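You operate a simulated robot arm through the tools that you are given. There is no shell and no other tool.

You run a simulated robot arm. Do the job below in one go: nothing can be reset, and whatever is moved stays where it is left.

Task
Serve three sweets in the pink dish and cover it with the dome.
Fine: rest the dome on the wide sideboard top meanwhile; stand the dish under the spout to fill it; it goes back in the middle of the round stand, nothing else under the dome; the other sweets stay in the dispenser. Set down upright: glass dome.

The check looks at the end state, three seconds after you hand in, the way a careful person would. Anything else that was tipped, shoved, dropped, spilled or broken makes it a failure. Lids that push on must go on centred and level and be pressed home; caps that screw on are set level and turned clockwise until they are tight.

Robot
A 7-joint arm with a two-finger parallel gripper, fixed in place. Base frame: the origin is at the foot of the arm, x ahead of it, y to its left, z up; the work surface is at about z = 700. Units: mm, degrees, N and s.
With the tool pointing down near the work surface it reaches from about 280 to 680 mm from the base axis. Its first joint turns from -66.0 to 66.0 degrees. Payload 1.57 kg.
Tool frame: the origin (TCP) lies between the finger pads and is the grasp point; the fingertips stand 30 mm ahead of it; z points along the fingers, y is the line along which they close. Largest opening 110 mm; finger width 24, thickness 12; the body of the gripper, 48 by 112 mm, starts 78 mm behind the TCP.
Orientation is that of the tool frame in the base frame, as a unit quaternion [x, y, z, w]. With the fingers straight down and closing along the base's y, the tool's x points along the base's -x, its y along +y and its z along -z.

Tools
- The arm moves only by the tool drive_tool. Its argument "plan" is a list of rows, each a list of 6 numbers: the shift along the base's x, y, z in mm, then the turn, a rotation vector about the base's x, y, z in degrees. In form: [[dx, dy, dz, rx, ry, rz], ...]. A call has 1 to 20 rows; each row shifts and turns the commanded pose from where the row before left it. "jaw" is the gripper command, from -1 (fully open) to 1 (shut), values between in proportion, set as the call begins (left out, the last holds). Rows are played at 5 a second. More than 50 mm and 8.6 degrees between two rows, or a gripper value outside its range, and nothing of the call is played. A pose out of reach is approached as far as the arm can. The call stops where the force on the tool passes 90 N (or 10 N more than at its start, if that is more) or the arm is blocked; 0.2 s more then pass. Each finger travels about 108 mm/s and halts on what it meets, pressing with about 34 N; the grip force reading is that of the motor and also rises with nothing between the fingers. The clock runs only during rows and for 0.2 s after the last one: add rows that do not move to give the fingers time. The reply holds the time, the measured pose of the TCP, the force on the tool along the base axes, the opening and the grip force, in the units named above and with some noise, with the torque about the TCP (base axes, N m) and any sound that the robot's microphone picked up.
- Cameras (640 x 400 px; columns grow to the right, rows downward): "scene" is fixed at [152.9, -396.3, 1380.4]; the picture's right is [0.84, -0.54, 0.00], its down [-0.38, -0.60, -0.71] and it looks along [0.38, 0.60, -0.71] (base axes); focal length 230 px, centre (320, 200). "wrist" rides on the gripper at [70, 16, -141] in the tool frame; the picture's right is [-0.23, 0.97, 0.00], its down [-0.86, -0.20, -0.48] and it looks along [-0.47, -0.11, 0.88] (tool axes); focal length 222 px, centre (320, 200). There is no depth. A picture from a camera that has moved, and an enlarged one, comes with that camera's place and axes in the base frame and with its lens. The place of the scene camera against the robot may be out by one fixed shift of up to 12 mm in any direction.
- camera(camera): a new picture of that camera. No time passes.
- inspect(camera, box): a new picture of the part [left, top, right, bottom] of that camera's present view, enlarged. No time passes.
- job_done(): hands the job in; it is judged then, once.

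Places have to be worked out from the pictures, the camera data and where the tool is seen. Open the gripper and draw the arm clear of the work before you hand the job in, unless the task says otherwise.

The tools are called after "Emit:" by a JSON object that holds its "method" and its "body". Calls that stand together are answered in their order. drive_tool: Moves the arm, as the interface text tells. Its arguments: {"type":"object","properties":{"plan":{"type":"array","items":{"type":"array","items":{"type":"number"}}},"jaw":{"type":"number"}},"required":["plan"]} The other tools are called the same way: camera (camera) takes a picture; inspect (camera, box) takes an enlarged picture of a part of a camera's view; job_done () hands the job in.

At the start:

```text
time: 0.0
tool_pos: [491.1, -15.7, 1171.3]
tcp_rot: [0.0, 1.0, 0.0, 0.001]
contact_force: [0.0, 0.5, -0.6]
ft_torque: [0.01, 0.01, -0.03]
gripper_width: 110.1
grasp_force: 0.1
```

scene: 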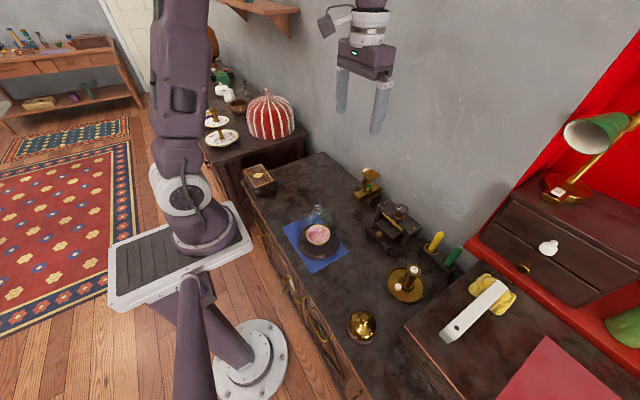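
wrist: 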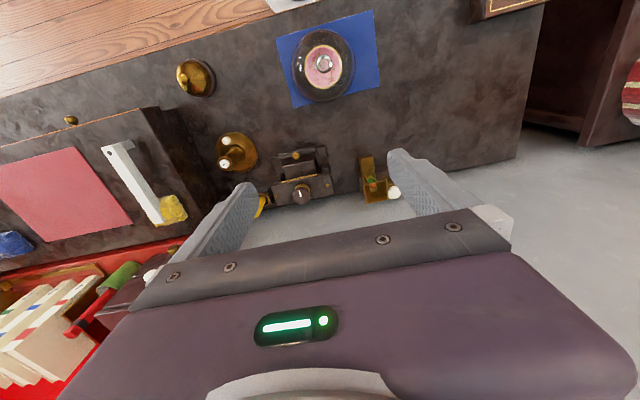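

I see a sideboard with a dome over a pink dish on a blue cloth, plus several brass objects. I'll look at enlarged pictures first.

Emit:
{"method": "inspect", "body": {"camera": "scene", "box": [230, 140, 390, 280]}}

Emit:
{"method": "inspect", "body": {"camera": "scene", "box": [330, 150, 480, 350]}}

Emit:
{"method": "inspect", "body": {"camera": "wrist", "box": [160, 20, 420, 220]}}

```text
2.86 times, centred on (310, 210) of scene
camera zoom: at [152.9, -396.3, 1380.4], right [0.84, -0.54, 0.0], down [-0.38, -0.6, -0.71], along [0.38, 0.6, -0.71], focal length 656 px, centre (349, 171)
```

zoom: 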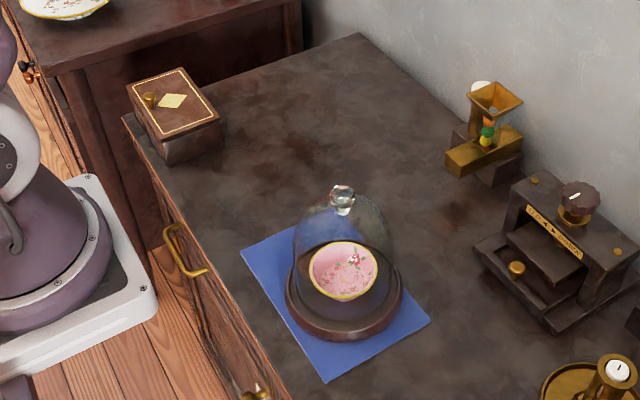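

```text
2.00 times, centred on (405, 250) of scene
camera zoom: at [152.9, -396.3, 1380.4], right [0.84, -0.54, 0.0], down [-0.38, -0.6, -0.71], along [0.38, 0.6, -0.71], focal length 459 px, centre (150, 100)
```

zoom: 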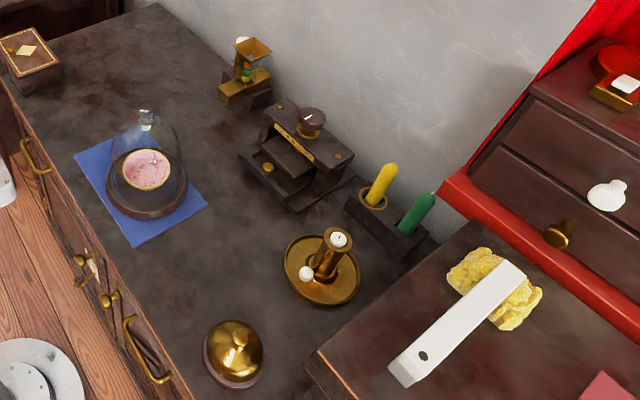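

```text
2.00 times, centred on (290, 120) of wrist
camera zoom: at [420.3, -0.6, 1312.3], right [0.23, 0.97, 0.0], down [0.86, -0.2, 0.48], along [0.47, -0.11, -0.88], focal length 444 px, centre (380, 360)
```

zoom: 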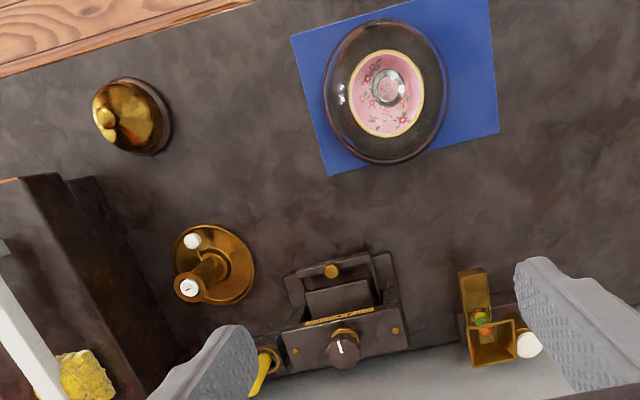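

The dome sits over the dish on a round stand near (397, 10), and a brass hopper dispenser stands near the wall. I'll move the arm lower and back so the wrist camera looks at the dispenser closely.

Emit:
{"method": "drive_tool", "body": {"plan": [[-20, 25, -40, 0, 0, 0], [-20, 25, -40, 0, 0, 0], [-20, 25, -40, 0, 0, 0], [-10, 25, -40, 0, 0, 0], [0, 0, 0, 0, 0, 0]], "jaw": -1}}

Emit:
{"method": "camera", "body": {"camera": "wrist"}}

```text
refused: row 1 steps farther than a row can; nothing moved
```

```text
taken
camera wrist: at [420.3, -0.6, 1312.3], right [0.23, 0.97, 0.0], down [0.86, -0.2, 0.48], along [0.47, -0.11, -0.88], focal length 222 px, centre (320, 200)
```

wrist: 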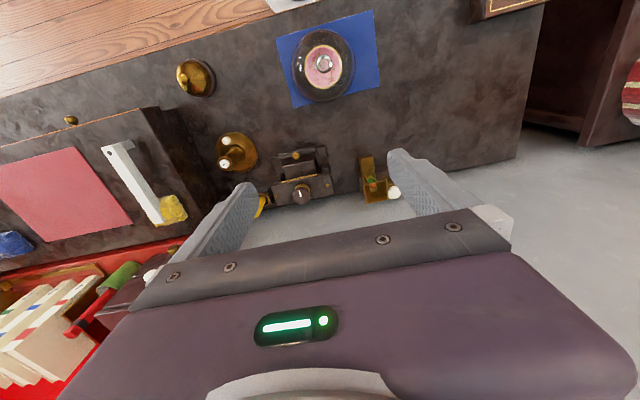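

The first row was slightly over 50 mm in total, so nothing moved. I'll repeat the move with smaller steps.

Emit:
{"method": "drive_tool", "body": {"plan": [[-14, 20, -33, 0, 0, 0], [-14, 20, -33, 0, 0, 0], [-14, 20, -33, 0, 0, 0], [-14, 20, -33, 0, 0, 0], [-14, 20, -33, 0, 0, 0], [0, 0, 0, 0, 0, 0]], "jaw": -1}}

Emit:
{"method": "camera", "body": {"camera": "wrist"}}

Emit:
{"method": "inspect", "body": {"camera": "wrist", "box": [240, 100, 400, 200]}}

```text
time: 1.4
tool_pos: [421.5, 85.4, 1006.0]
tcp_rot: [0.0, 1.0, 0.0, 0.0]
contact_force: [0.0, -0.1, 0.0]
ft_torque: [0.01, -0.01, 0.0]
gripper_width: 109.8
grasp_force: 0.1
```

```text
taken
camera wrist: at [350.0, 100.9, 1147.3], right [0.23, 0.97, 0.0], down [0.86, -0.2, 0.48], along [0.47, -0.11, -0.88], focal length 222 px, centre (320, 200)
```

wrist: 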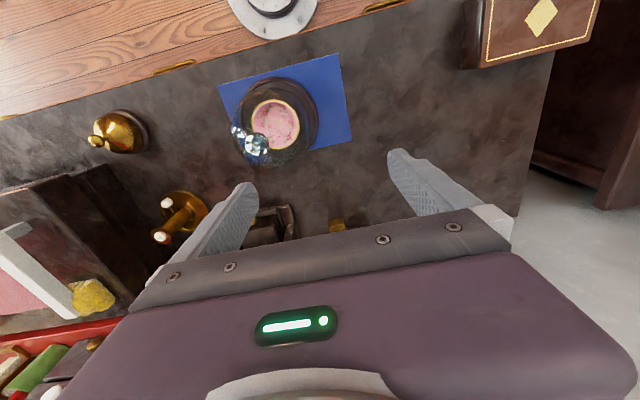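

```text
4.00 times, centred on (320, 150) of wrist
camera zoom: at [350.0, 100.9, 1147.3], right [0.23, 0.97, 0.0], down [0.86, -0.2, 0.48], along [0.47, -0.11, -0.88], focal length 888 px, centre (320, 400)
```

zoom: 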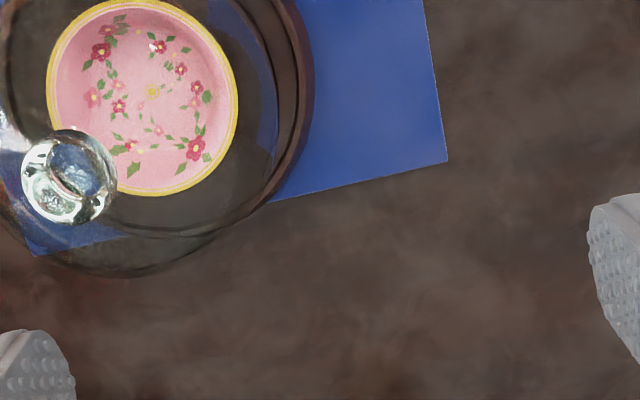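

The gripper hides the dispenser from this pose. I'll use tight zooms of the scene camera on the dispenser and the neighbouring objects.

Emit:
{"method": "inspect", "body": {"camera": "scene", "box": [336, 156, 400, 206]}}

Emit:
{"method": "inspect", "body": {"camera": "scene", "box": [280, 190, 360, 270]}}

Emit:
{"method": "inspect", "body": {"camera": "scene", "box": [360, 190, 430, 260]}}

```text
8.00 times, centred on (368, 181) of scene
camera zoom: at [152.9, -396.3, 1380.4], right [0.84, -0.54, 0.0], down [-0.38, -0.6, -0.71], along [0.38, 0.6, -0.71], focal length 1838 px, centre (-64, 352)
```

zoom: 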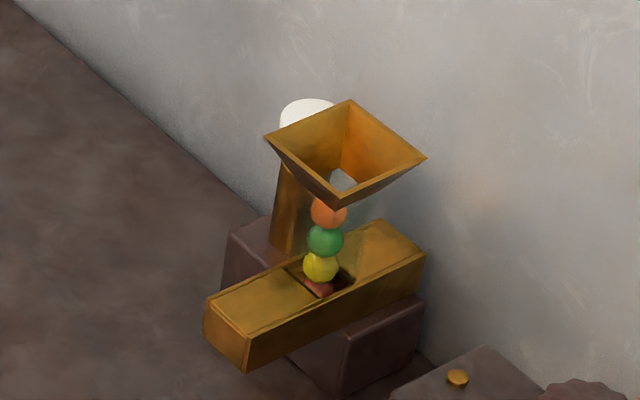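

```text
5.00 times, centred on (320, 230) of scene
camera zoom: at [152.9, -396.3, 1380.4], right [0.84, -0.54, 0.0], down [-0.38, -0.6, -0.71], along [0.38, 0.6, -0.71], focal length 1149 px, centre (320, 50)
```

zoom: 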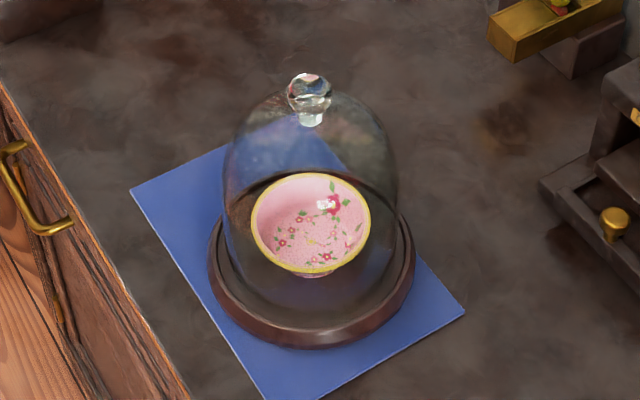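

```text
5.71 times, centred on (395, 225) of scene
camera zoom: at [152.9, -396.3, 1380.4], right [0.84, -0.54, 0.0], down [-0.38, -0.6, -0.71], along [0.38, 0.6, -0.71], focal length 1313 px, centre (-109, 57)
```

zoom: 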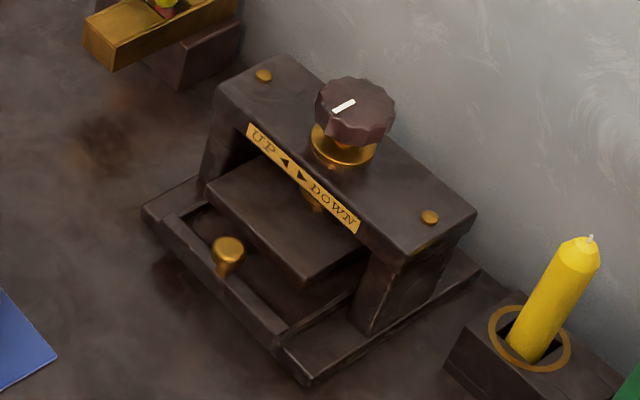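

The dispenser has a glass tube of sweets, a brass box overhanging toward the robot, and a white knob on a post behind it. I'll tilt the tool forward so the wrist camera can look beneath the gripper at its front.

Emit:
{"method": "drive_tool", "body": {"plan": [[20, 0, -15, 0, -7.5, 0], [20, 0, -15, 0, -7.5, 0], [20, 0, -15, 0, -7.5, 0], [20, 0, -15, 0, -7.5, 0], [20, 0, -15, 0, -5, 0], [0, 0, 0, 0, 0, 0]], "jaw": -1}}

Emit:
{"method": "camera", "body": {"camera": "wrist"}}

```text
time: 2.8
tool_pos: [521.3, 85.0, 932.0]
tcp_rot: [0.0, 0.954, 0.0, 0.301]
contact_force: [-0.3, 0.9, -0.2]
ft_torque: [0.01, -0.01, 0.01]
gripper_width: 110.1
grasp_force: 0.1
```

```text
taken
camera wrist: at [381.5, 99.8, 1006.5], right [0.19, 0.97, 0.13], down [0.43, -0.2, 0.88], along [0.89, -0.11, -0.45], focal length 222 px, centre (320, 200)
```

wrist: 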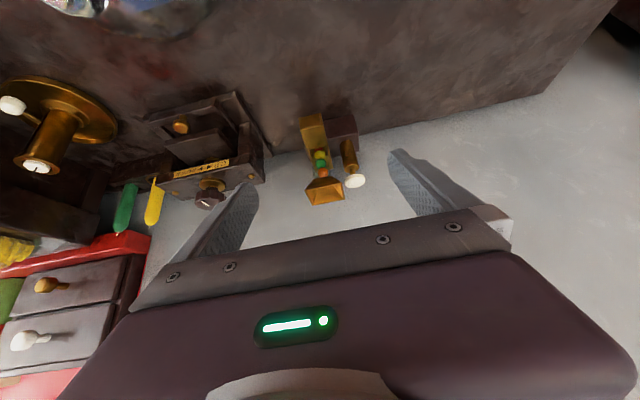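

Now the dispenser is visible between the fingers; I'll zoom in on it.

Emit:
{"method": "inspect", "body": {"camera": "wrist", "box": [280, 90, 392, 216]}}

Emit:
{"method": "inspect", "body": {"camera": "wrist", "box": [140, 80, 280, 220]}}

```text
3.17 times, centred on (336, 153) of wrist
camera zoom: at [381.5, 99.8, 1006.5], right [0.19, 0.97, 0.13], down [0.43, -0.2, 0.88], along [0.89, -0.11, -0.45], focal length 705 px, centre (269, 349)
```

zoom: 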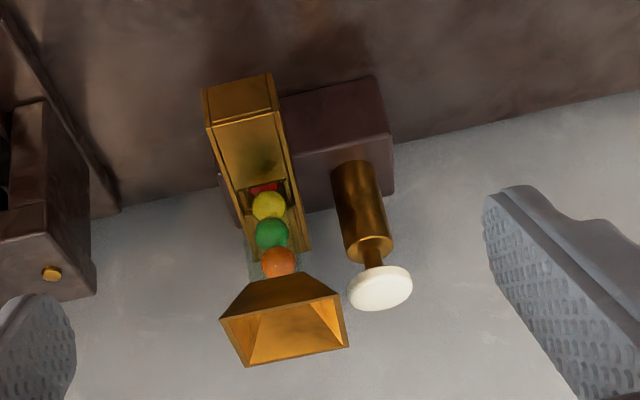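

```text
2.86 times, centred on (210, 150) of wrist
camera zoom: at [381.5, 99.8, 1006.5], right [0.19, 0.97, 0.13], down [0.43, -0.2, 0.88], along [0.89, -0.11, -0.45], focal length 635 px, centre (634, 343)
```

zoom: 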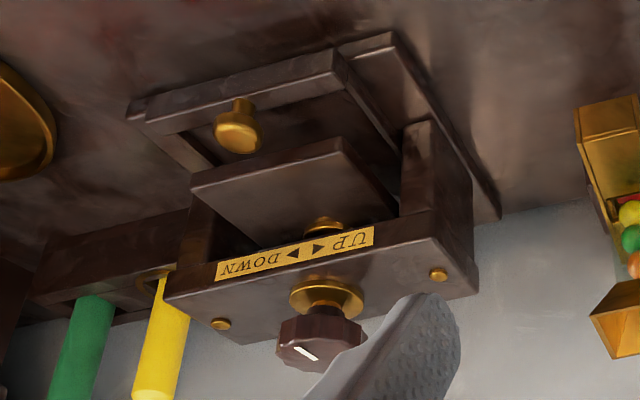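

I place the button at about (699, 122, 824), the hopper rim at (670, 75, 852), and the brass chute front at x≈611, y 59–90, z 753–776. The chute overhangs the base block. I'll zoom further to find out where the sweets come out.

Emit:
{"method": "inspect", "body": {"camera": "wrist", "box": [294, 100, 344, 162]}}

Emit:
{"method": "inspect", "body": {"camera": "scene", "box": [358, 178, 392, 206]}}

Emit:
{"method": "inspect", "body": {"camera": "wrist", "box": [320, 130, 380, 200]}}

```text
6.45 times, centred on (319, 131) of wrist
camera zoom: at [381.5, 99.8, 1006.5], right [0.19, 0.97, 0.13], down [0.43, -0.2, 0.88], along [0.89, -0.11, -0.45], focal length 1433 px, centre (326, 645)
```

zoom: 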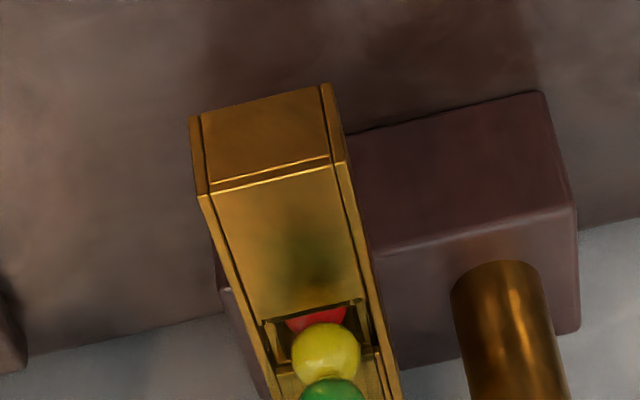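

```text
14.29 times, centred on (375, 192) of scene
camera zoom: at [152.9, -396.3, 1380.4], right [0.84, -0.54, 0.0], down [-0.38, -0.6, -0.71], along [0.38, 0.6, -0.71], focal length 3282 px, centre (-466, 314)
```

zoom: 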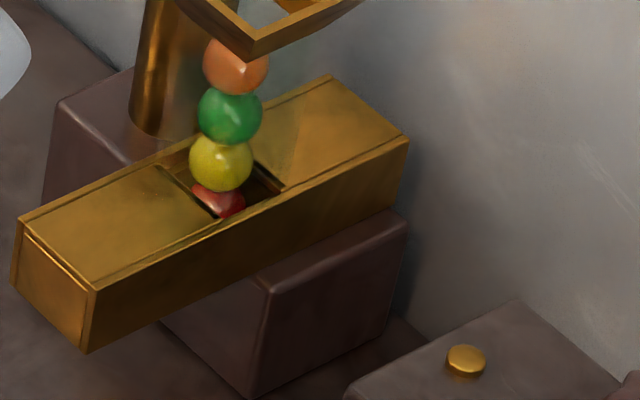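

```text
5.71 times, centred on (350, 165) of wrist
camera zoom: at [381.5, 99.8, 1006.5], right [0.19, 0.97, 0.13], down [0.43, -0.2, 0.88], along [0.89, -0.11, -0.45], focal length 1269 px, centre (149, 400)
```

zoom: 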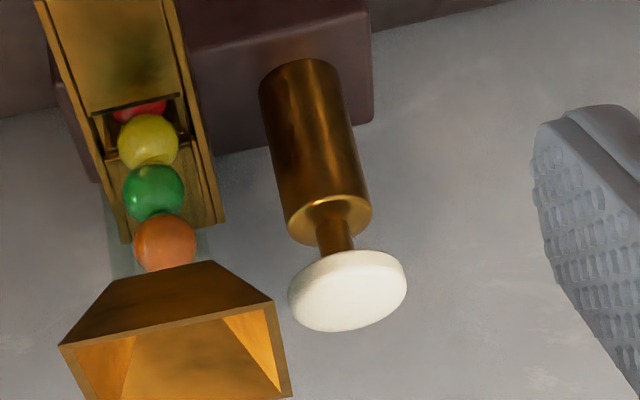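

The sweets stack above a shuttle slot in the chute, and the white button on its plunger works it. I place the dome's knob at about (401, 11, 877) and the dish rim at (399, 11, 749), about 82 mm across. I'll raise the tool, turn it straight down and look from above the knob.

Emit:
{"method": "drive_tool", "body": {"plan": [[-20, -12, 22, 0, 7, 0], [-20, -12, 22, 0, 7, 0], [-20, -12, 20, 0, 7, 0], [-20, -12, 10, 0, 7, 0], [-20, -12, 0, 0, 7.05, 0], [-20, -14, 0, 0, 0, 0], [0, 0, 0, 0, 0, 0]], "jaw": -1}}

Emit:
{"method": "camera", "body": {"camera": "wrist"}}

Emit:
{"method": "camera", "body": {"camera": "scene"}}

```text
time: 4.4
tool_pos: [400.5, 10.8, 1004.9]
tcp_rot: [0.0, 1.0, -0.001, -0.001]
contact_force: [-0.7, 0.1, 0.4]
ft_torque: [-0.02, 0.02, 0.02]
gripper_width: 110.2
grasp_force: 0.1
```

```text
taken
camera wrist: at [330.7, 25.5, 1146.4], right [0.23, 0.97, 0.0], down [0.86, -0.2, 0.48], along [0.47, -0.11, -0.88], focal length 222 px, centre (320, 200)
```

wrist: 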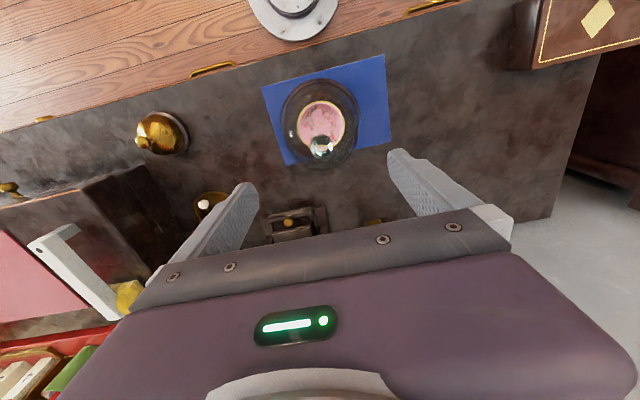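

```text
taken
```

scene: 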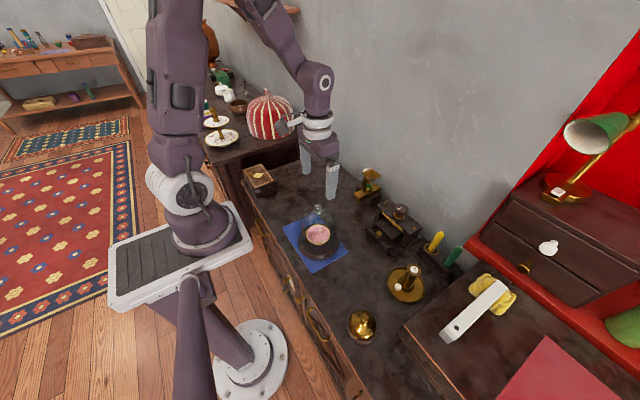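

The tool is now above the dome. I'll zoom in to fix the knob's position and the stand.

Emit:
{"method": "inspect", "body": {"camera": "wrist", "box": [262, 60, 382, 180]}}

Emit:
{"method": "inspect", "body": {"camera": "scene", "box": [290, 190, 350, 265]}}

```text
3.33 times, centred on (322, 120) of wrist
camera zoom: at [330.7, 25.5, 1146.4], right [0.23, 0.97, 0.0], down [0.86, -0.2, 0.48], along [0.47, -0.11, -0.88], focal length 740 px, centre (313, 467)
```

zoom: 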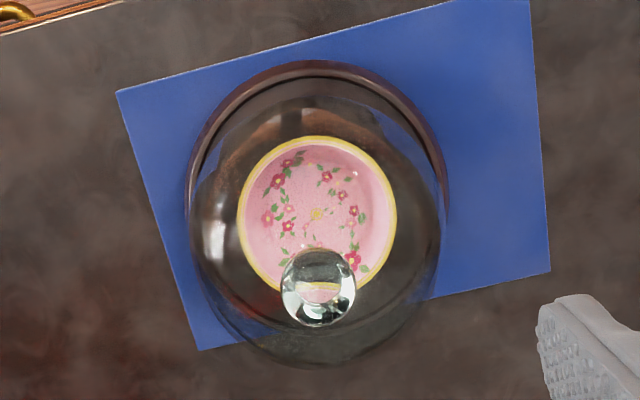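

```text
5.33 times, centred on (320, 228) of scene
camera zoom: at [152.9, -396.3, 1380.4], right [0.84, -0.54, 0.0], down [-0.38, -0.6, -0.71], along [0.38, 0.6, -0.71], focal length 1225 px, centre (320, 53)
```

zoom: 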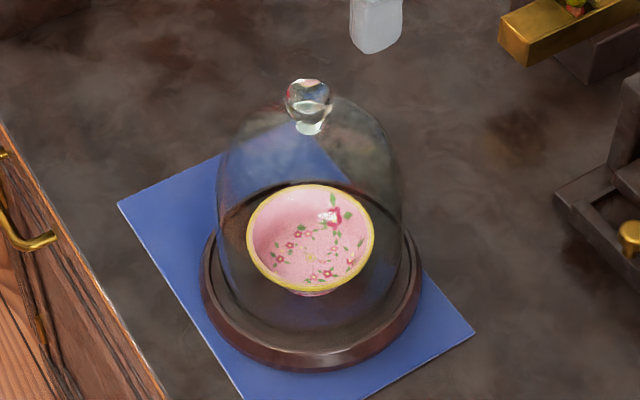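

Knob confirmed near (401, 11, 877), about 28 mm wide, with the dish and stand centred near (399, 11.5). I'll descend with the jaws open around the knob, then check heights.

Emit:
{"method": "drive_tool", "body": {"plan": [[0.5, 0.2, -30, 0, 0, 0], [0, 0, -30, 0, 0, 0], [0, 0, -30, 0, 0, 0], [0, 0, -28, 0, 0, 0], [0, 0, 0, 0, 0, 0]], "jaw": -1}}

Emit:
{"method": "inspect", "body": {"camera": "wrist", "box": [240, 100, 420, 250]}}

Emit:
{"method": "inspect", "body": {"camera": "scene", "box": [285, 170, 350, 250]}}

```text
time: 5.6
tool_pos: [401.5, 10.6, 886.0]
tcp_rot: [0.0, 1.0, 0.0, -0.001]
contact_force: [0.1, 0.2, 0.1]
ft_torque: [0.0, 0.0, 0.04]
gripper_width: 110.1
grasp_force: 0.0
```

```text
2.67 times, centred on (330, 175) of wrist
camera zoom: at [330.6, 25.7, 1027.2], right [0.23, 0.97, 0.0], down [0.86, -0.2, 0.48], along [0.47, -0.11, -0.88], focal length 592 px, centre (293, 267)
```

zoom: 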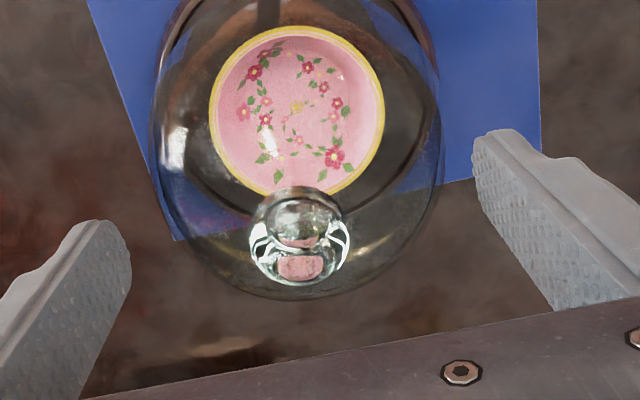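

```text
5.00 times, centred on (318, 210) of scene
camera zoom: at [152.9, -396.3, 1380.4], right [0.84, -0.54, 0.0], down [-0.38, -0.6, -0.71], along [0.38, 0.6, -0.71], focal length 1149 px, centre (332, 150)
```

zoom: 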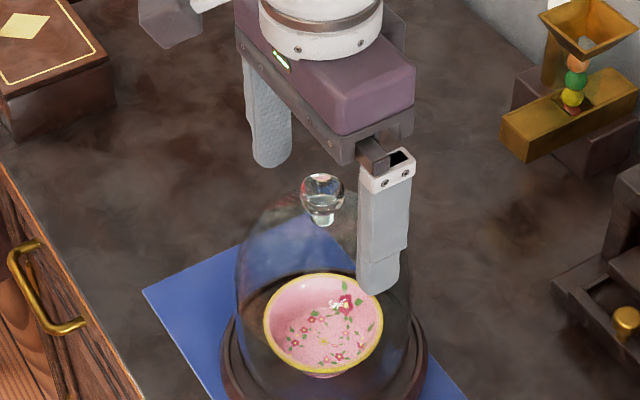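

The knob is at about (402, 11, 875), between the fingers. I lower 3 mm more and close the jaws on it.

Emit:
{"method": "drive_tool", "body": {"plan": [[0.3, 0.2, -3, 0, 0, 0], [0, 0, 0, 0, 0, 0]], "jaw": -1}}

Emit:
{"method": "drive_tool", "body": {"plan": [[0, 0, 0, 0, 0, 0], [0, 0, 0, 0, 0, 0], [0, 0, 0, 0, 0, 0], [0, 0, 0, 0, 0, 0], [0, 0, 0, 0, 0, 0]], "jaw": 1}}

Emit:
{"method": "inspect", "body": {"camera": "wrist", "box": [240, 100, 420, 250]}}

Emit:
{"method": "inspect", "body": {"camera": "scene", "box": [285, 170, 350, 250]}}

```text
time: 6.2
tool_pos: [400.9, 10.4, 884.1]
tcp_rot: [0.0, 1.0, 0.001, 0.001]
contact_force: [0.9, 0.1, -0.2]
ft_torque: [-0.03, 0.01, 0.01]
gripper_width: 110.0
grasp_force: 0.0
```

```text
time: 7.4
tool_pos: [402.3, 10.0, 883.5]
tcp_rot: [0.0, 1.0, 0.0, 0.002]
contact_force: [-2.0, 4.1, 82.9]
ft_torque: [0.18, 0.11, 0.04]
gripper_width: 29.4
grasp_force: 33.6
```

```text
2.67 times, centred on (330, 175) of wrist
camera zoom: at [330.8, 26.0, 1025.6], right [0.23, 0.97, 0.0], down [0.85, -0.2, 0.48], along [0.47, -0.11, -0.88], focal length 592 px, centre (293, 267)
```

zoom: 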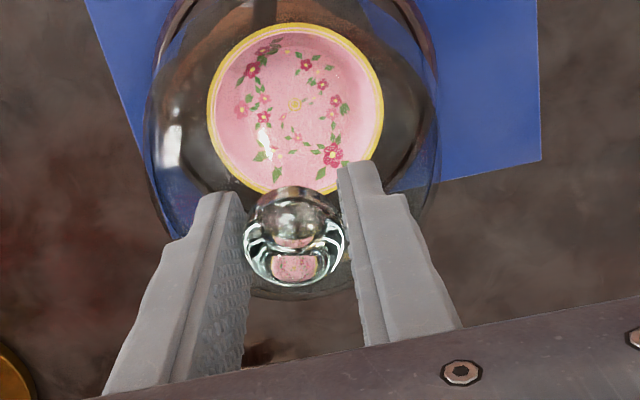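

```text
5.00 times, centred on (318, 210) of scene
camera zoom: at [151.8, -396.2, 1380.6], right [0.84, -0.54, 0.0], down [-0.38, -0.6, -0.71], along [0.38, 0.6, -0.71], focal length 1149 px, centre (332, 150)
```

zoom: 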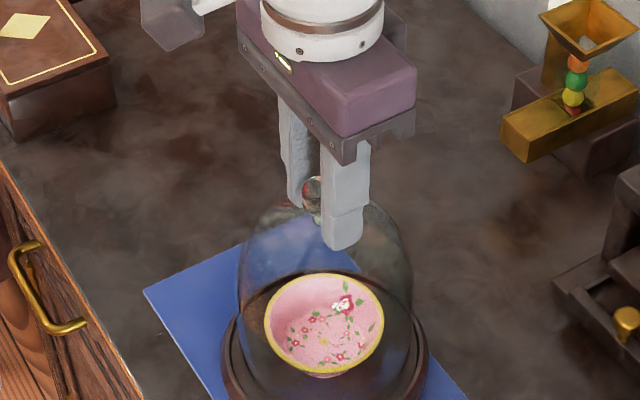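

The jaws closed on the knob at 29 mm, but the tool reads +83 N upward, so the fingertips are bearing on the dome's crown. I ease upward in small steps to release that preload.

Emit:
{"method": "drive_tool", "body": {"plan": [[0, 0, 1, 0, 0, 0], [0, 0, 1, 0, 0, 0]]}}

```text
time: 8.0
tool_pos: [402.1, 10.7, 884.9]
tcp_rot: [-0.001, 1.0, 0.0, 0.0]
contact_force: [7.9, 3.3, 19.4]
ft_torque: [0.11, -0.46, 0.05]
gripper_width: 27.8
grasp_force: 33.9
```

The force fell to 19 N. I raise a little more and check.

Emit:
{"method": "drive_tool", "body": {"plan": [[0, 0, 1, 0, 0, 0], [0, 0, 1, 0, 0, 0], [0, 0, 0, 0, 0, 0]]}}

Emit:
{"method": "inspect", "body": {"camera": "wrist", "box": [240, 80, 420, 250]}}

Emit:
{"method": "inspect", "body": {"camera": "scene", "box": [285, 170, 350, 265]}}

```text
time: 8.8
tool_pos: [401.4, 10.4, 888.3]
tcp_rot: [0.0, 1.0, -0.001, 0.0]
contact_force: [0.9, -0.2, -2.9]
ft_torque: [0.0, 0.04, 0.02]
gripper_width: 27.6
grasp_force: 34.2
```

```text
2.35 times, centred on (330, 165) of wrist
camera zoom: at [331.1, 25.9, 1029.2], right [0.23, 0.97, 0.0], down [0.86, -0.2, 0.48], along [0.46, -0.11, -0.88], focal length 523 px, centre (296, 282)
```

zoom: 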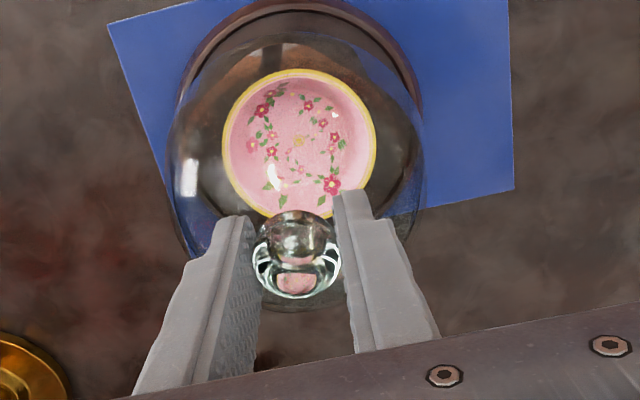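

```text
4.21 times, centred on (318, 218) of scene
camera zoom: at [152.9, -396.3, 1380.4], right [0.84, -0.54, 0.0], down [-0.38, -0.6, -0.71], along [0.38, 0.6, -0.71], focal length 967 px, centre (330, 126)
```

zoom: 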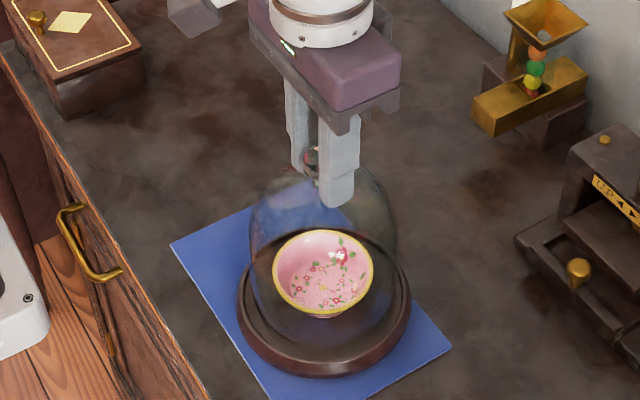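

The tool now carries about 3 N, the dome's weight, with no lateral load. I lift it straight up slowly and check that it hangs upright.

Emit:
{"method": "drive_tool", "body": {"plan": [[0, 0, 3, 0, 0, 0], [0, 0, 6, 0, 0, 0], [0, 0, 10, 0, 0, 0], [0, 0, 15, 0, 0, 0], [0, 0, 20, 0, 0, 0], [0, 0, 20, 0, 0, 0], [0, 0, 20, 0, 0, 0], [0, 0, 10, 0, 0, 0], [0, 0, 0, 0, 0, 0]]}}

Emit:
{"method": "camera", "body": {"camera": "wrist"}}

Emit:
{"method": "inspect", "body": {"camera": "scene", "box": [270, 120, 370, 270]}}

```text
time: 10.8
tool_pos: [401.1, 10.5, 993.8]
tcp_rot: [-0.001, 1.0, 0.0, 0.0]
contact_force: [-0.2, 0.3, -3.2]
ft_torque: [0.01, 0.05, -0.02]
gripper_width: 26.9
grasp_force: 34.0
```

```text
taken
camera wrist: at [331.0, 25.4, 1134.1], right [0.23, 0.97, 0.0], down [0.86, -0.2, 0.48], along [0.47, -0.11, -0.88], focal length 222 px, centre (320, 200)
```

wrist: 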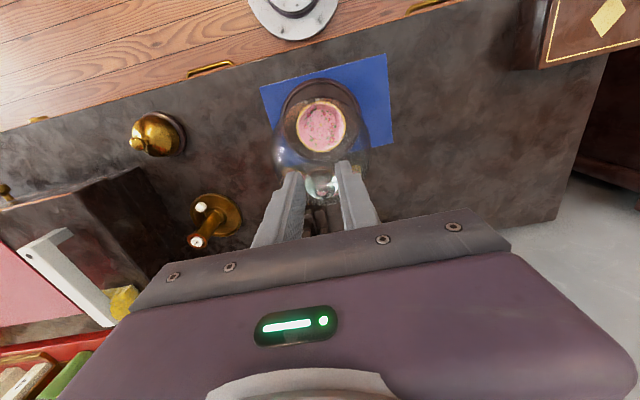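

```text
2.67 times, centred on (320, 195) of scene
camera zoom: at [152.9, -396.3, 1380.4], right [0.84, -0.54, 0.0], down [-0.38, -0.6, -0.71], along [0.38, 0.6, -0.71], focal length 613 px, centre (320, 213)
```

zoom: 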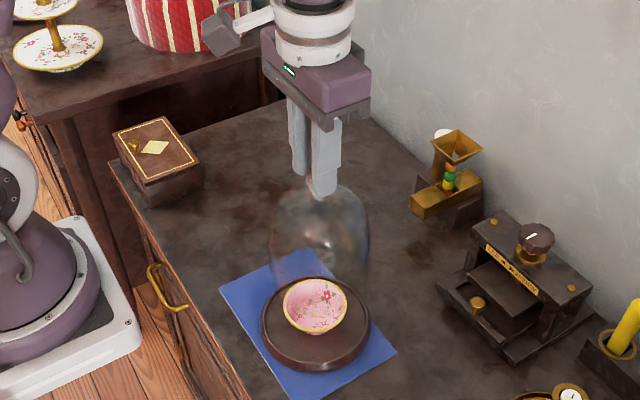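

The dome is lifted clear of the stand. I'll check the grip closely, since the opening shrank slightly.

Emit:
{"method": "inspect", "body": {"camera": "wrist", "box": [250, 70, 400, 250]}}

Emit:
{"method": "inspect", "body": {"camera": "scene", "box": [300, 140, 350, 240]}}

Emit:
{"method": "drive_tool", "body": {"plan": [[0, 0, 0, 0, 0, 0], [0, 0, 0, 0, 0, 0], [0, 0, 0, 0, 0, 0]]}}

```text
2.22 times, centred on (325, 160) of wrist
camera zoom: at [331.0, 25.4, 1134.1], right [0.23, 0.97, 0.0], down [0.86, -0.2, 0.48], along [0.47, -0.11, -0.88], focal length 494 px, centre (309, 289)
```

zoom: 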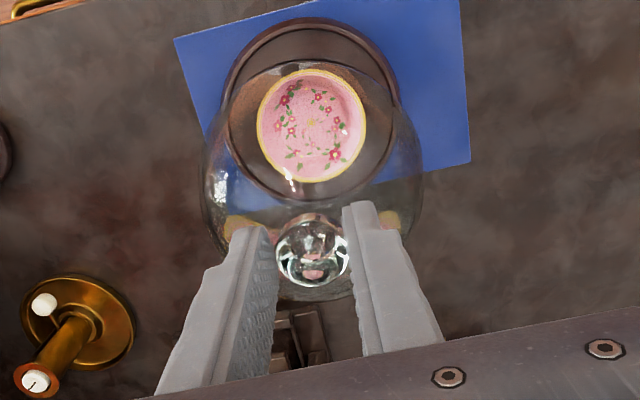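

```text
4.00 times, centred on (325, 190) of scene
camera zoom: at [152.9, -396.3, 1380.4], right [0.84, -0.54, 0.0], down [-0.38, -0.6, -0.71], along [0.38, 0.6, -0.71], focal length 919 px, centre (300, 240)
```

zoom: 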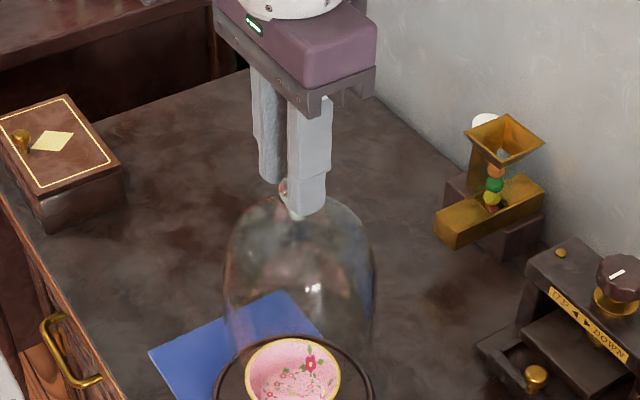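

```text
time: 11.6
tool_pos: [400.7, 10.5, 991.8]
tcp_rot: [0.0, 1.0, 0.0, 0.0]
contact_force: [0.2, -0.4, -3.5]
ft_torque: [-0.01, 0.02, 0.03]
gripper_width: 27.1
grasp_force: 33.9
```

I'll compare the knob's place in the grip now, 0.8 s later, to see whether it is creeping.

Emit:
{"method": "inspect", "body": {"camera": "wrist", "box": [250, 70, 400, 250]}}

Emit:
{"method": "inspect", "body": {"camera": "scene", "box": [300, 140, 350, 240]}}

```text
2.22 times, centred on (325, 160) of wrist
camera zoom: at [331.0, 25.5, 1133.9], right [0.23, 0.97, 0.0], down [0.86, -0.2, 0.48], along [0.47, -0.11, -0.88], focal length 494 px, centre (309, 289)
```

zoom: 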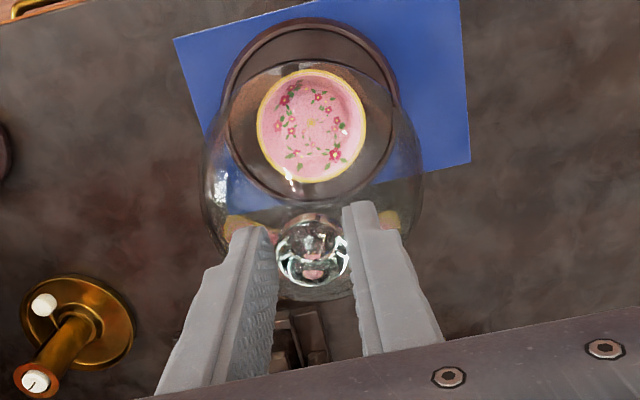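

```text
4.00 times, centred on (325, 190) of scene
camera zoom: at [152.9, -396.3, 1380.4], right [0.84, -0.54, 0.0], down [-0.38, -0.6, -0.71], along [0.38, 0.6, -0.71], focal length 919 px, centre (300, 240)
```

zoom: 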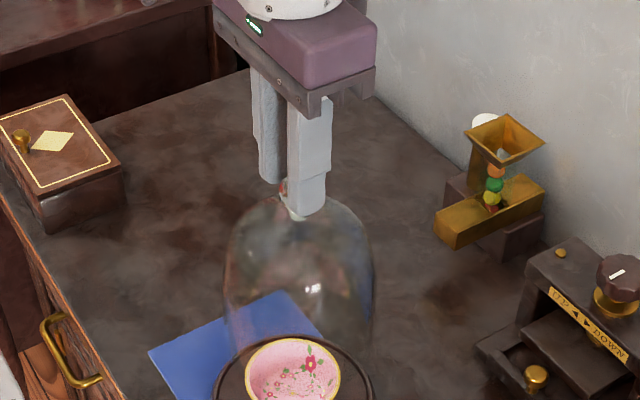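

The grip is stable: the knob settled slightly lower in the pads and no longer creeps. I carry the dome sideways, gently, to a clear part of the sideboard near (430, 250).

Emit:
{"method": "drive_tool", "body": {"plan": [[1, 4, 0, 0, 0, 0], [1, 8, 0, 0, 0, 0], [1.5, 13, 0, 0, 0, 0], [2, 18, 0, 0, 0, 0], [2.5, 20, 0, 0, 0, 0], [2.5, 20, 0, 0, 0, 0], [2.5, 20, 0, 0, 0, 0], [2.5, 20, 0, 0, 0, 0], [2.5, 20, 0, 0, 0, 0], [2.5, 20, 0, 0, 0, 0], [2.5, 20, 0, 0, 0, 0], [2, 18, 0, 0, 0, 0], [2, 16, 0, 0, 0, 0], [1, 12, 0, 0, 0, 0], [1, 7, 0, 0, 0, 0], [0.5, 4, 0, 0, 0, 0], [0, 0, 0, 0, 0, 0], [0, 0, 0, 0, 0, 0]]}}

Emit:
{"method": "camera", "body": {"camera": "scene"}}

Emit:
{"method": "camera", "body": {"camera": "wrist"}}

```text
time: 15.4
tool_pos: [431.7, 250.8, 992.9]
tcp_rot: [0.0, 1.0, 0.0, -0.001]
contact_force: [0.5, 1.0, -3.4]
ft_torque: [0.01, 0.02, 0.0]
gripper_width: 27.1
grasp_force: 33.8
```

```text
taken
```

scene: 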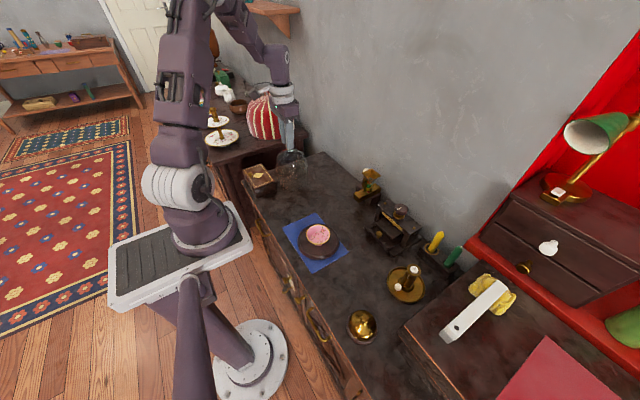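

```text
taken
camera wrist: at [360.3, 265.7, 1133.4], right [0.23, 0.97, 0.0], down [0.86, -0.2, 0.48], along [0.47, -0.11, -0.88], focal length 222 px, centre (320, 200)
```

wrist: 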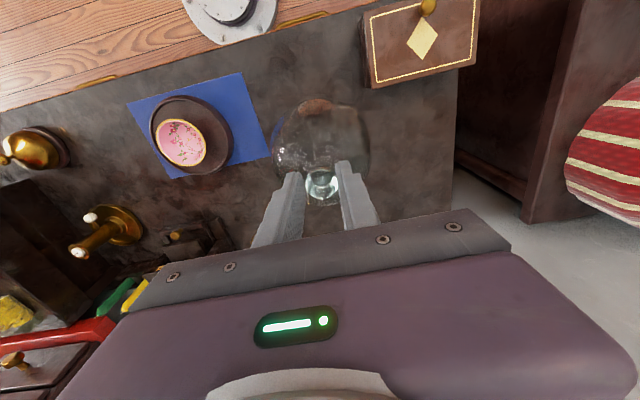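

The dome hangs level over an empty stretch of sideboard. I lower it about 95 mm first, then will feel for contact.

Emit:
{"method": "drive_tool", "body": {"plan": [[0, 0, -8, 0, 0, 0], [0, 0, -15, 0, 0, 0], [0, 0, -18, 0, 0, 0], [0, 0, -18, 0, 0, 0], [0, 0, -15, 0, 0, 0], [0, 0, -10, 0, 0, 0], [0, 0, -7, 0, 0, 0], [0, 0, -4, 0, 0, 0], [0, 0, 0, 0, 0, 0]]}}

Emit:
{"method": "inspect", "body": {"camera": "scene", "box": [250, 110, 340, 220]}}

```text
time: 17.4
tool_pos: [432.0, 250.0, 897.2]
tcp_rot: [0.0, 1.0, 0.0, -0.001]
contact_force: [0.3, 0.9, -3.7]
ft_torque: [-0.01, 0.02, 0.0]
gripper_width: 27.0
grasp_force: 33.8
```

```text
3.64 times, centred on (295, 165) of scene
camera zoom: at [152.9, -396.3, 1380.4], right [0.84, -0.54, 0.0], down [-0.38, -0.6, -0.71], along [0.38, 0.6, -0.71], focal length 835 px, centre (411, 327)
```

zoom: 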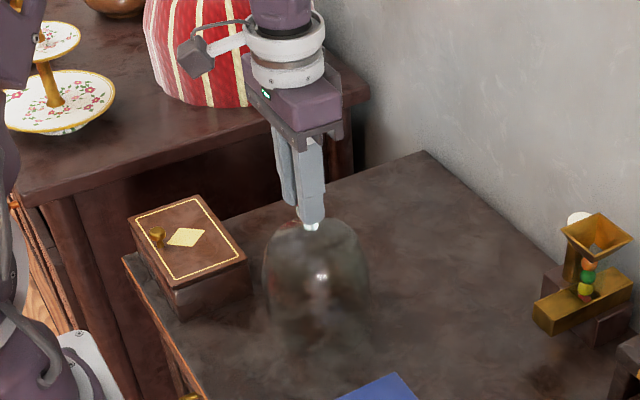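

Still hanging freely at −3.7 N. I go down in small steps to feel for the sideboard.

Emit:
{"method": "drive_tool", "body": {"plan": [[0, 0, -2, 0, 0, 0], [0, 0, -2, 0, 0, 0], [0, 0, -2, 0, 0, 0], [0, 0, -2, 0, 0, 0]]}}

```text
time: 18.4
tool_pos: [431.5, 250.7, 888.0]
tcp_rot: [0.0, 1.0, 0.0, -0.001]
contact_force: [-0.1, 0.1, -3.8]
ft_torque: [0.05, 0.01, -0.01]
gripper_width: 26.9
grasp_force: 34.2
```

No contact yet at z≈888; I continue in small steps.

Emit:
{"method": "drive_tool", "body": {"plan": [[0, 0, -2, 0, 0, 0], [0, 0, -2, 0, 0, 0]]}}

Emit:
{"method": "drive_tool", "body": {"plan": [[0, 0, -2, 0, 0, 0], [0, 0, -2, 0, 0, 0]]}}

Emit:
{"method": "inspect", "body": {"camera": "scene", "box": [265, 140, 325, 210]}}

```text
time: 19.0
tool_pos: [432.1, 251.9, 886.4]
tcp_rot: [-0.001, 1.0, 0.001, 0.0]
contact_force: [-1.4, -3.0, 24.7]
ft_torque: [-0.25, -0.13, 0.12]
gripper_width: 27.2
grasp_force: 34.0
```

```text
time: 19.6
tool_pos: [431.1, 252.6, 881.9]
tcp_rot: [0.0, 1.0, 0.001, 0.001]
contact_force: [2.2, 1.1, 24.3]
ft_torque: [-0.23, -0.2, 0.06]
gripper_width: 27.3
grasp_force: 34.2
```

```text
5.71 times, centred on (295, 175) of scene
camera zoom: at [152.6, -396.5, 1380.4], right [0.84, -0.54, 0.0], down [-0.38, -0.6, -0.71], along [0.38, 0.6, -0.71], focal length 1313 px, centre (463, 343)
```

zoom: 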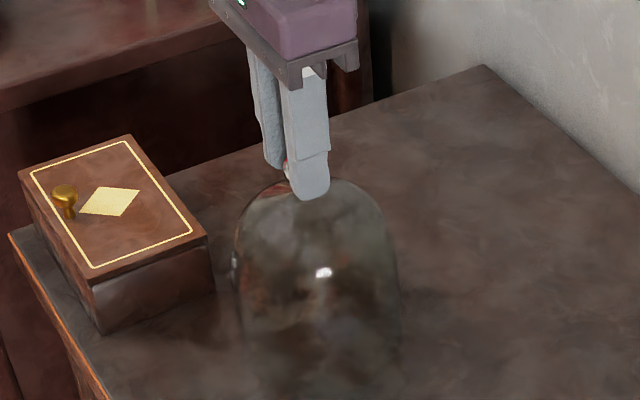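

The dome touched down at about z = 887 and the tool now bears 24 N on it. I relax that by 1.5 mm and then open the jaws.

Emit:
{"method": "drive_tool", "body": {"plan": [[0, 0, 1, 0, 0, 0], [0, 0, 0, 0, 0, 0]]}}

Emit:
{"method": "inspect", "body": {"camera": "wrist", "box": [250, 70, 400, 250]}}

```text
time: 20.2
tool_pos: [431.8, 249.6, 881.6]
tcp_rot: [0.0, 1.0, -0.001, -0.001]
contact_force: [2.6, 0.8, 2.4]
ft_torque: [0.36, -0.61, 0.01]
gripper_width: 27.0
grasp_force: 33.6
```

```text
2.22 times, centred on (325, 160) of wrist
camera zoom: at [360.4, 265.7, 1023.1], right [0.23, 0.97, 0.0], down [0.86, -0.2, 0.48], along [0.46, -0.11, -0.88], focal length 494 px, centre (309, 289)
```

zoom: 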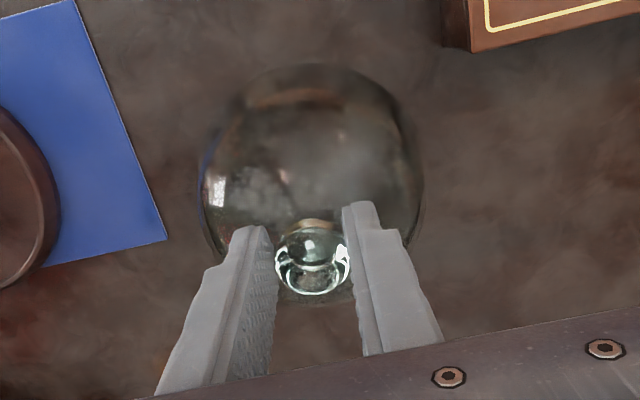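

Force is nearly zero now. I open the jaws, wait, and rise straight up.

Emit:
{"method": "drive_tool", "body": {"plan": [[0, 0, 0, 0, 0, 0], [0, 0, 0, 0, 0, 0], [0, 0, 0, 0, 0, 0]], "jaw": -1}}

Emit:
{"method": "inspect", "body": {"camera": "wrist", "box": [230, 70, 410, 250]}}

Emit:
{"method": "inspect", "body": {"camera": "scene", "box": [265, 140, 325, 210]}}

```text
time: 21.0
tool_pos: [430.4, 250.6, 882.7]
tcp_rot: [0.0, 1.0, -0.001, 0.0]
contact_force: [-0.1, -0.3, -0.4]
ft_torque: [-0.02, -0.02, -0.02]
gripper_width: 110.0
grasp_force: 0.2
```

```text
2.22 times, centred on (320, 160) of wrist
camera zoom: at [360.7, 265.8, 1023.5], right [0.23, 0.97, 0.0], down [0.86, -0.2, 0.48], along [0.47, -0.11, -0.88], focal length 494 px, centre (320, 289)
```

zoom: 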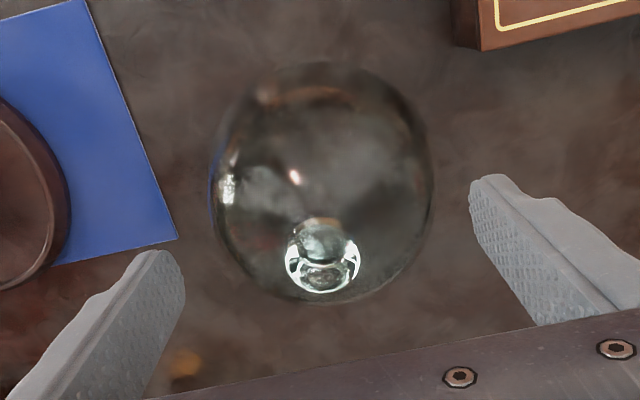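

```text
5.71 times, centred on (295, 175) of scene
camera zoom: at [152.9, -396.3, 1380.4], right [0.84, -0.54, 0.0], down [-0.38, -0.6, -0.71], along [0.38, 0.6, -0.71], focal length 1313 px, centre (463, 343)
```

zoom: 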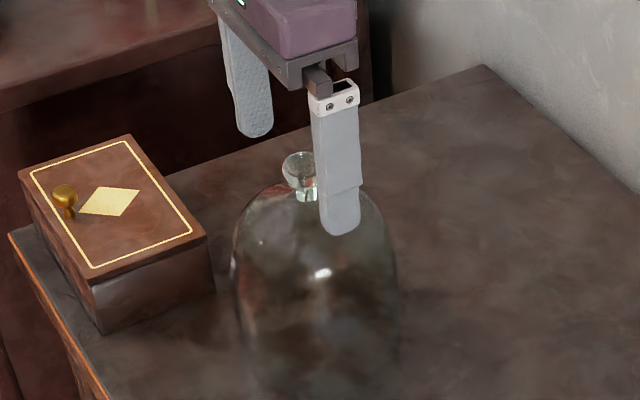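

The dome stands upright on the sideboard. I rise clear and take another picture for its exact position.

Emit:
{"method": "drive_tool", "body": {"plan": [[0, 0, 15, 0, 0, 0], [0, 0, 30, 0, 0, 0], [0, 0, 35, 0, 0, 0], [0, 0, 35, 0, 0, 0], [0, 0, 0, 0, 0, 0]], "jaw": -1}}

Emit:
{"method": "inspect", "body": {"camera": "wrist", "box": [250, 60, 390, 180]}}

Emit:
{"method": "inspect", "body": {"camera": "wrist", "box": [110, 60, 270, 200]}}

Emit:
{"method": "inspect", "body": {"camera": "scene", "box": [280, 205, 350, 275]}}

```text
time: 22.2
tool_pos: [431.9, 251.0, 997.7]
tcp_rot: [0.0, 1.0, 0.0, 0.0]
contact_force: [-1.0, -0.5, -1.4]
ft_torque: [-0.02, -0.01, -0.01]
gripper_width: 109.5
grasp_force: 0.1
```

```text
3.33 times, centred on (320, 120) of wrist
camera zoom: at [360.8, 266.0, 1139.0], right [0.23, 0.97, 0.0], down [0.86, -0.2, 0.48], along [0.47, -0.11, -0.88], focal length 740 px, centre (320, 467)
```

zoom: 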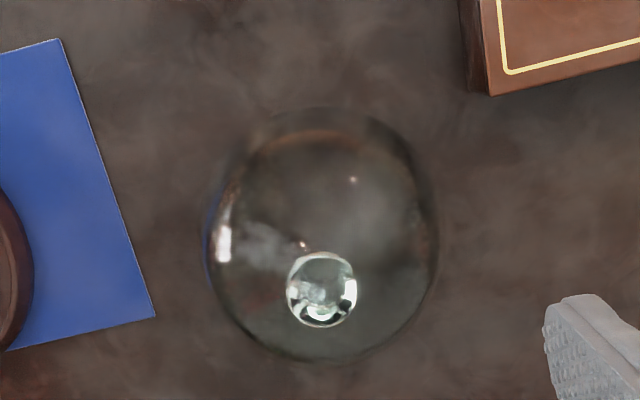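

```text
2.86 times, centred on (190, 130) of wrist
camera zoom: at [360.8, 266.0, 1139.0], right [0.23, 0.97, 0.0], down [0.86, -0.2, 0.48], along [0.47, -0.11, -0.88], focal length 635 px, centre (691, 400)
```

zoom: 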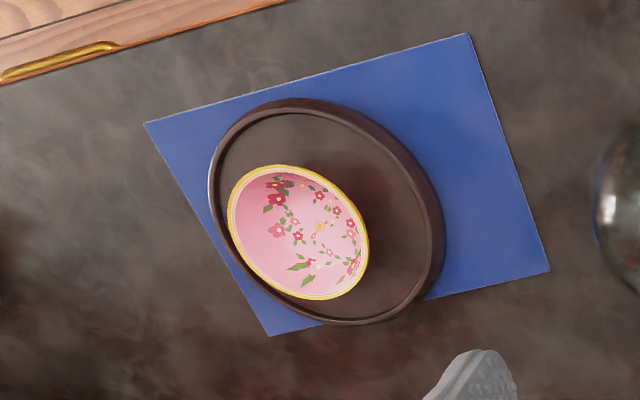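

```text
5.71 times, centred on (315, 240) of scene
camera zoom: at [152.9, -396.3, 1380.4], right [0.84, -0.54, 0.0], down [-0.38, -0.6, -0.71], along [0.38, 0.6, -0.71], focal length 1313 px, centre (349, -29)
```

zoom: 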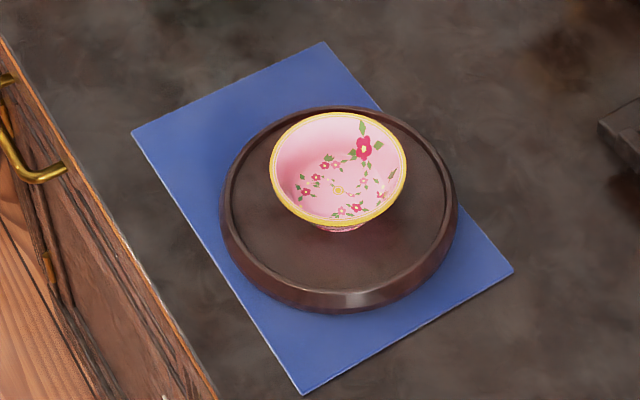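

The dome stands at about (434, 250), and the bare stand shows a raised lip with the dish in its middle at about (399, 11), rim z≈749. I'll go above the dish with the tool tilted about 25° forward, so that later the gripper body stays clear of the hopper.

Emit:
{"method": "drive_tool", "body": {"plan": [[-5, -40, 0, 0, -5, 0], [-5, -40, 0, 0, -5, 0], [-5, -40, 0, 0, -5, 0], [-5, -40, -10, 0, -5, 0], [-5, -40, -20, 0, -5, 0], [-7, -40, -20, 0, 0, 0], [0, 0, -40, 0, 0, 0], [0, 0, -40, 0, 0, 0], [0, 0, 0, 0, 0, 0]], "jaw": -1}}

Emit:
{"method": "camera", "body": {"camera": "wrist"}}

Emit:
{"method": "camera", "body": {"camera": "scene"}}

```text
time: 24.2
tool_pos: [401.8, 10.2, 868.9]
tcp_rot: [0.001, 0.976, -0.001, 0.216]
contact_force: [0.6, 0.5, 0.3]
ft_torque: [-0.01, 0.0, 0.0]
gripper_width: 110.0
grasp_force: 0.0
out of reach, approached as far as the arm can: row 8
```

```text
taken
camera wrist: at [278.2, 26.1, 966.2], right [0.21, 0.97, 0.1], down [0.57, -0.2, 0.79], along [0.79, -0.11, -0.6], focal length 222 px, centre (320, 200)
```

wrist: 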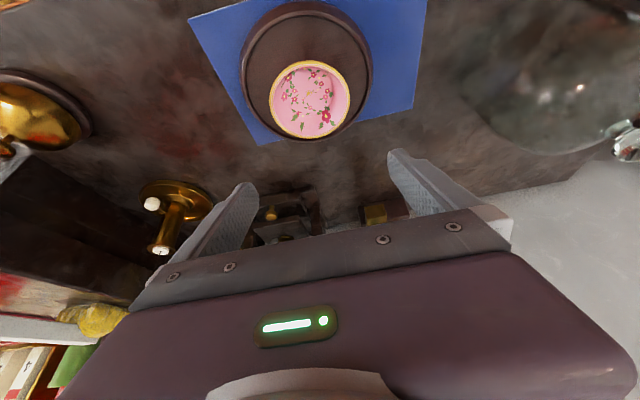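

```text
taken
```

scene: 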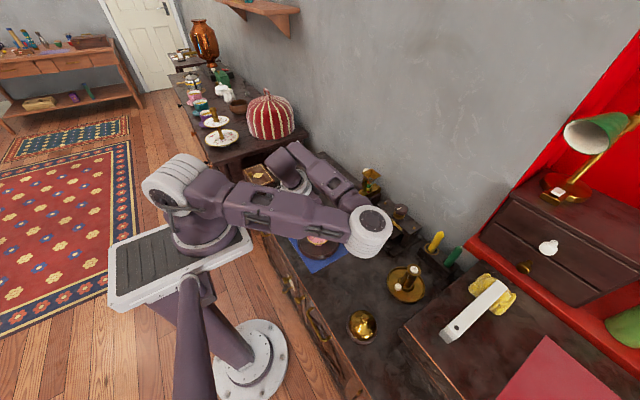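

The arm could not quite reach that low tilted pose and its elbow has swung out sideways. I go back up and straighten the tool to recover the previous arm shape.

Emit:
{"method": "drive_tool", "body": {"plan": [[0, 0, 30, 0, 0, 0], [0, 0, 30, 0, 0, 0], [0, 0, 20, 0, 5, 0], [0, 0, 10, 0, 5, 0], [0, 0, 0, 0, 5, 0], [0, 0, 0, 0, 5, 0], [0, 0, 0, 0, 5, 0], [0, 0, 0, 0, 0, 0]], "jaw": -1}}

Emit:
{"method": "camera", "body": {"camera": "scene"}}

Emit:
{"method": "camera", "body": {"camera": "wrist"}}

```text
time: 26.0
tool_pos: [402.6, 11.0, 956.4]
tcp_rot: [-0.001, 1.0, 0.0, -0.001]
contact_force: [0.8, -0.1, 0.5]
ft_torque: [0.03, -0.01, 0.02]
gripper_width: 110.1
grasp_force: 0.0
```

```text
taken
```

scene: 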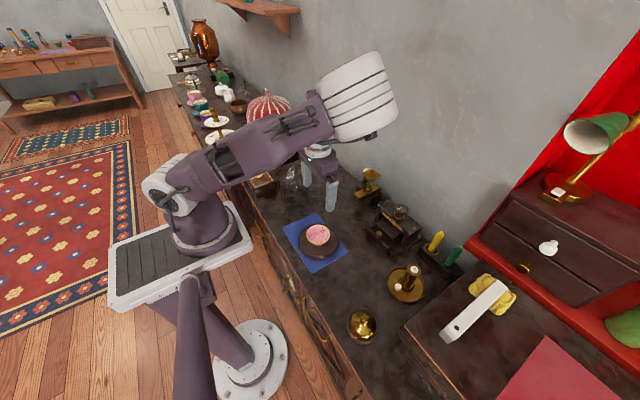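

```text
taken
camera wrist: at [332.1, 26.0, 1098.2], right [0.23, 0.97, 0.0], down [0.86, -0.2, 0.48], along [0.46, -0.11, -0.88], focal length 222 px, centre (320, 200)
```

wrist: 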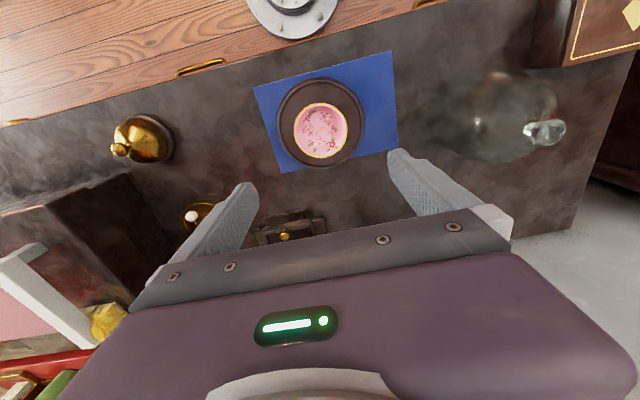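

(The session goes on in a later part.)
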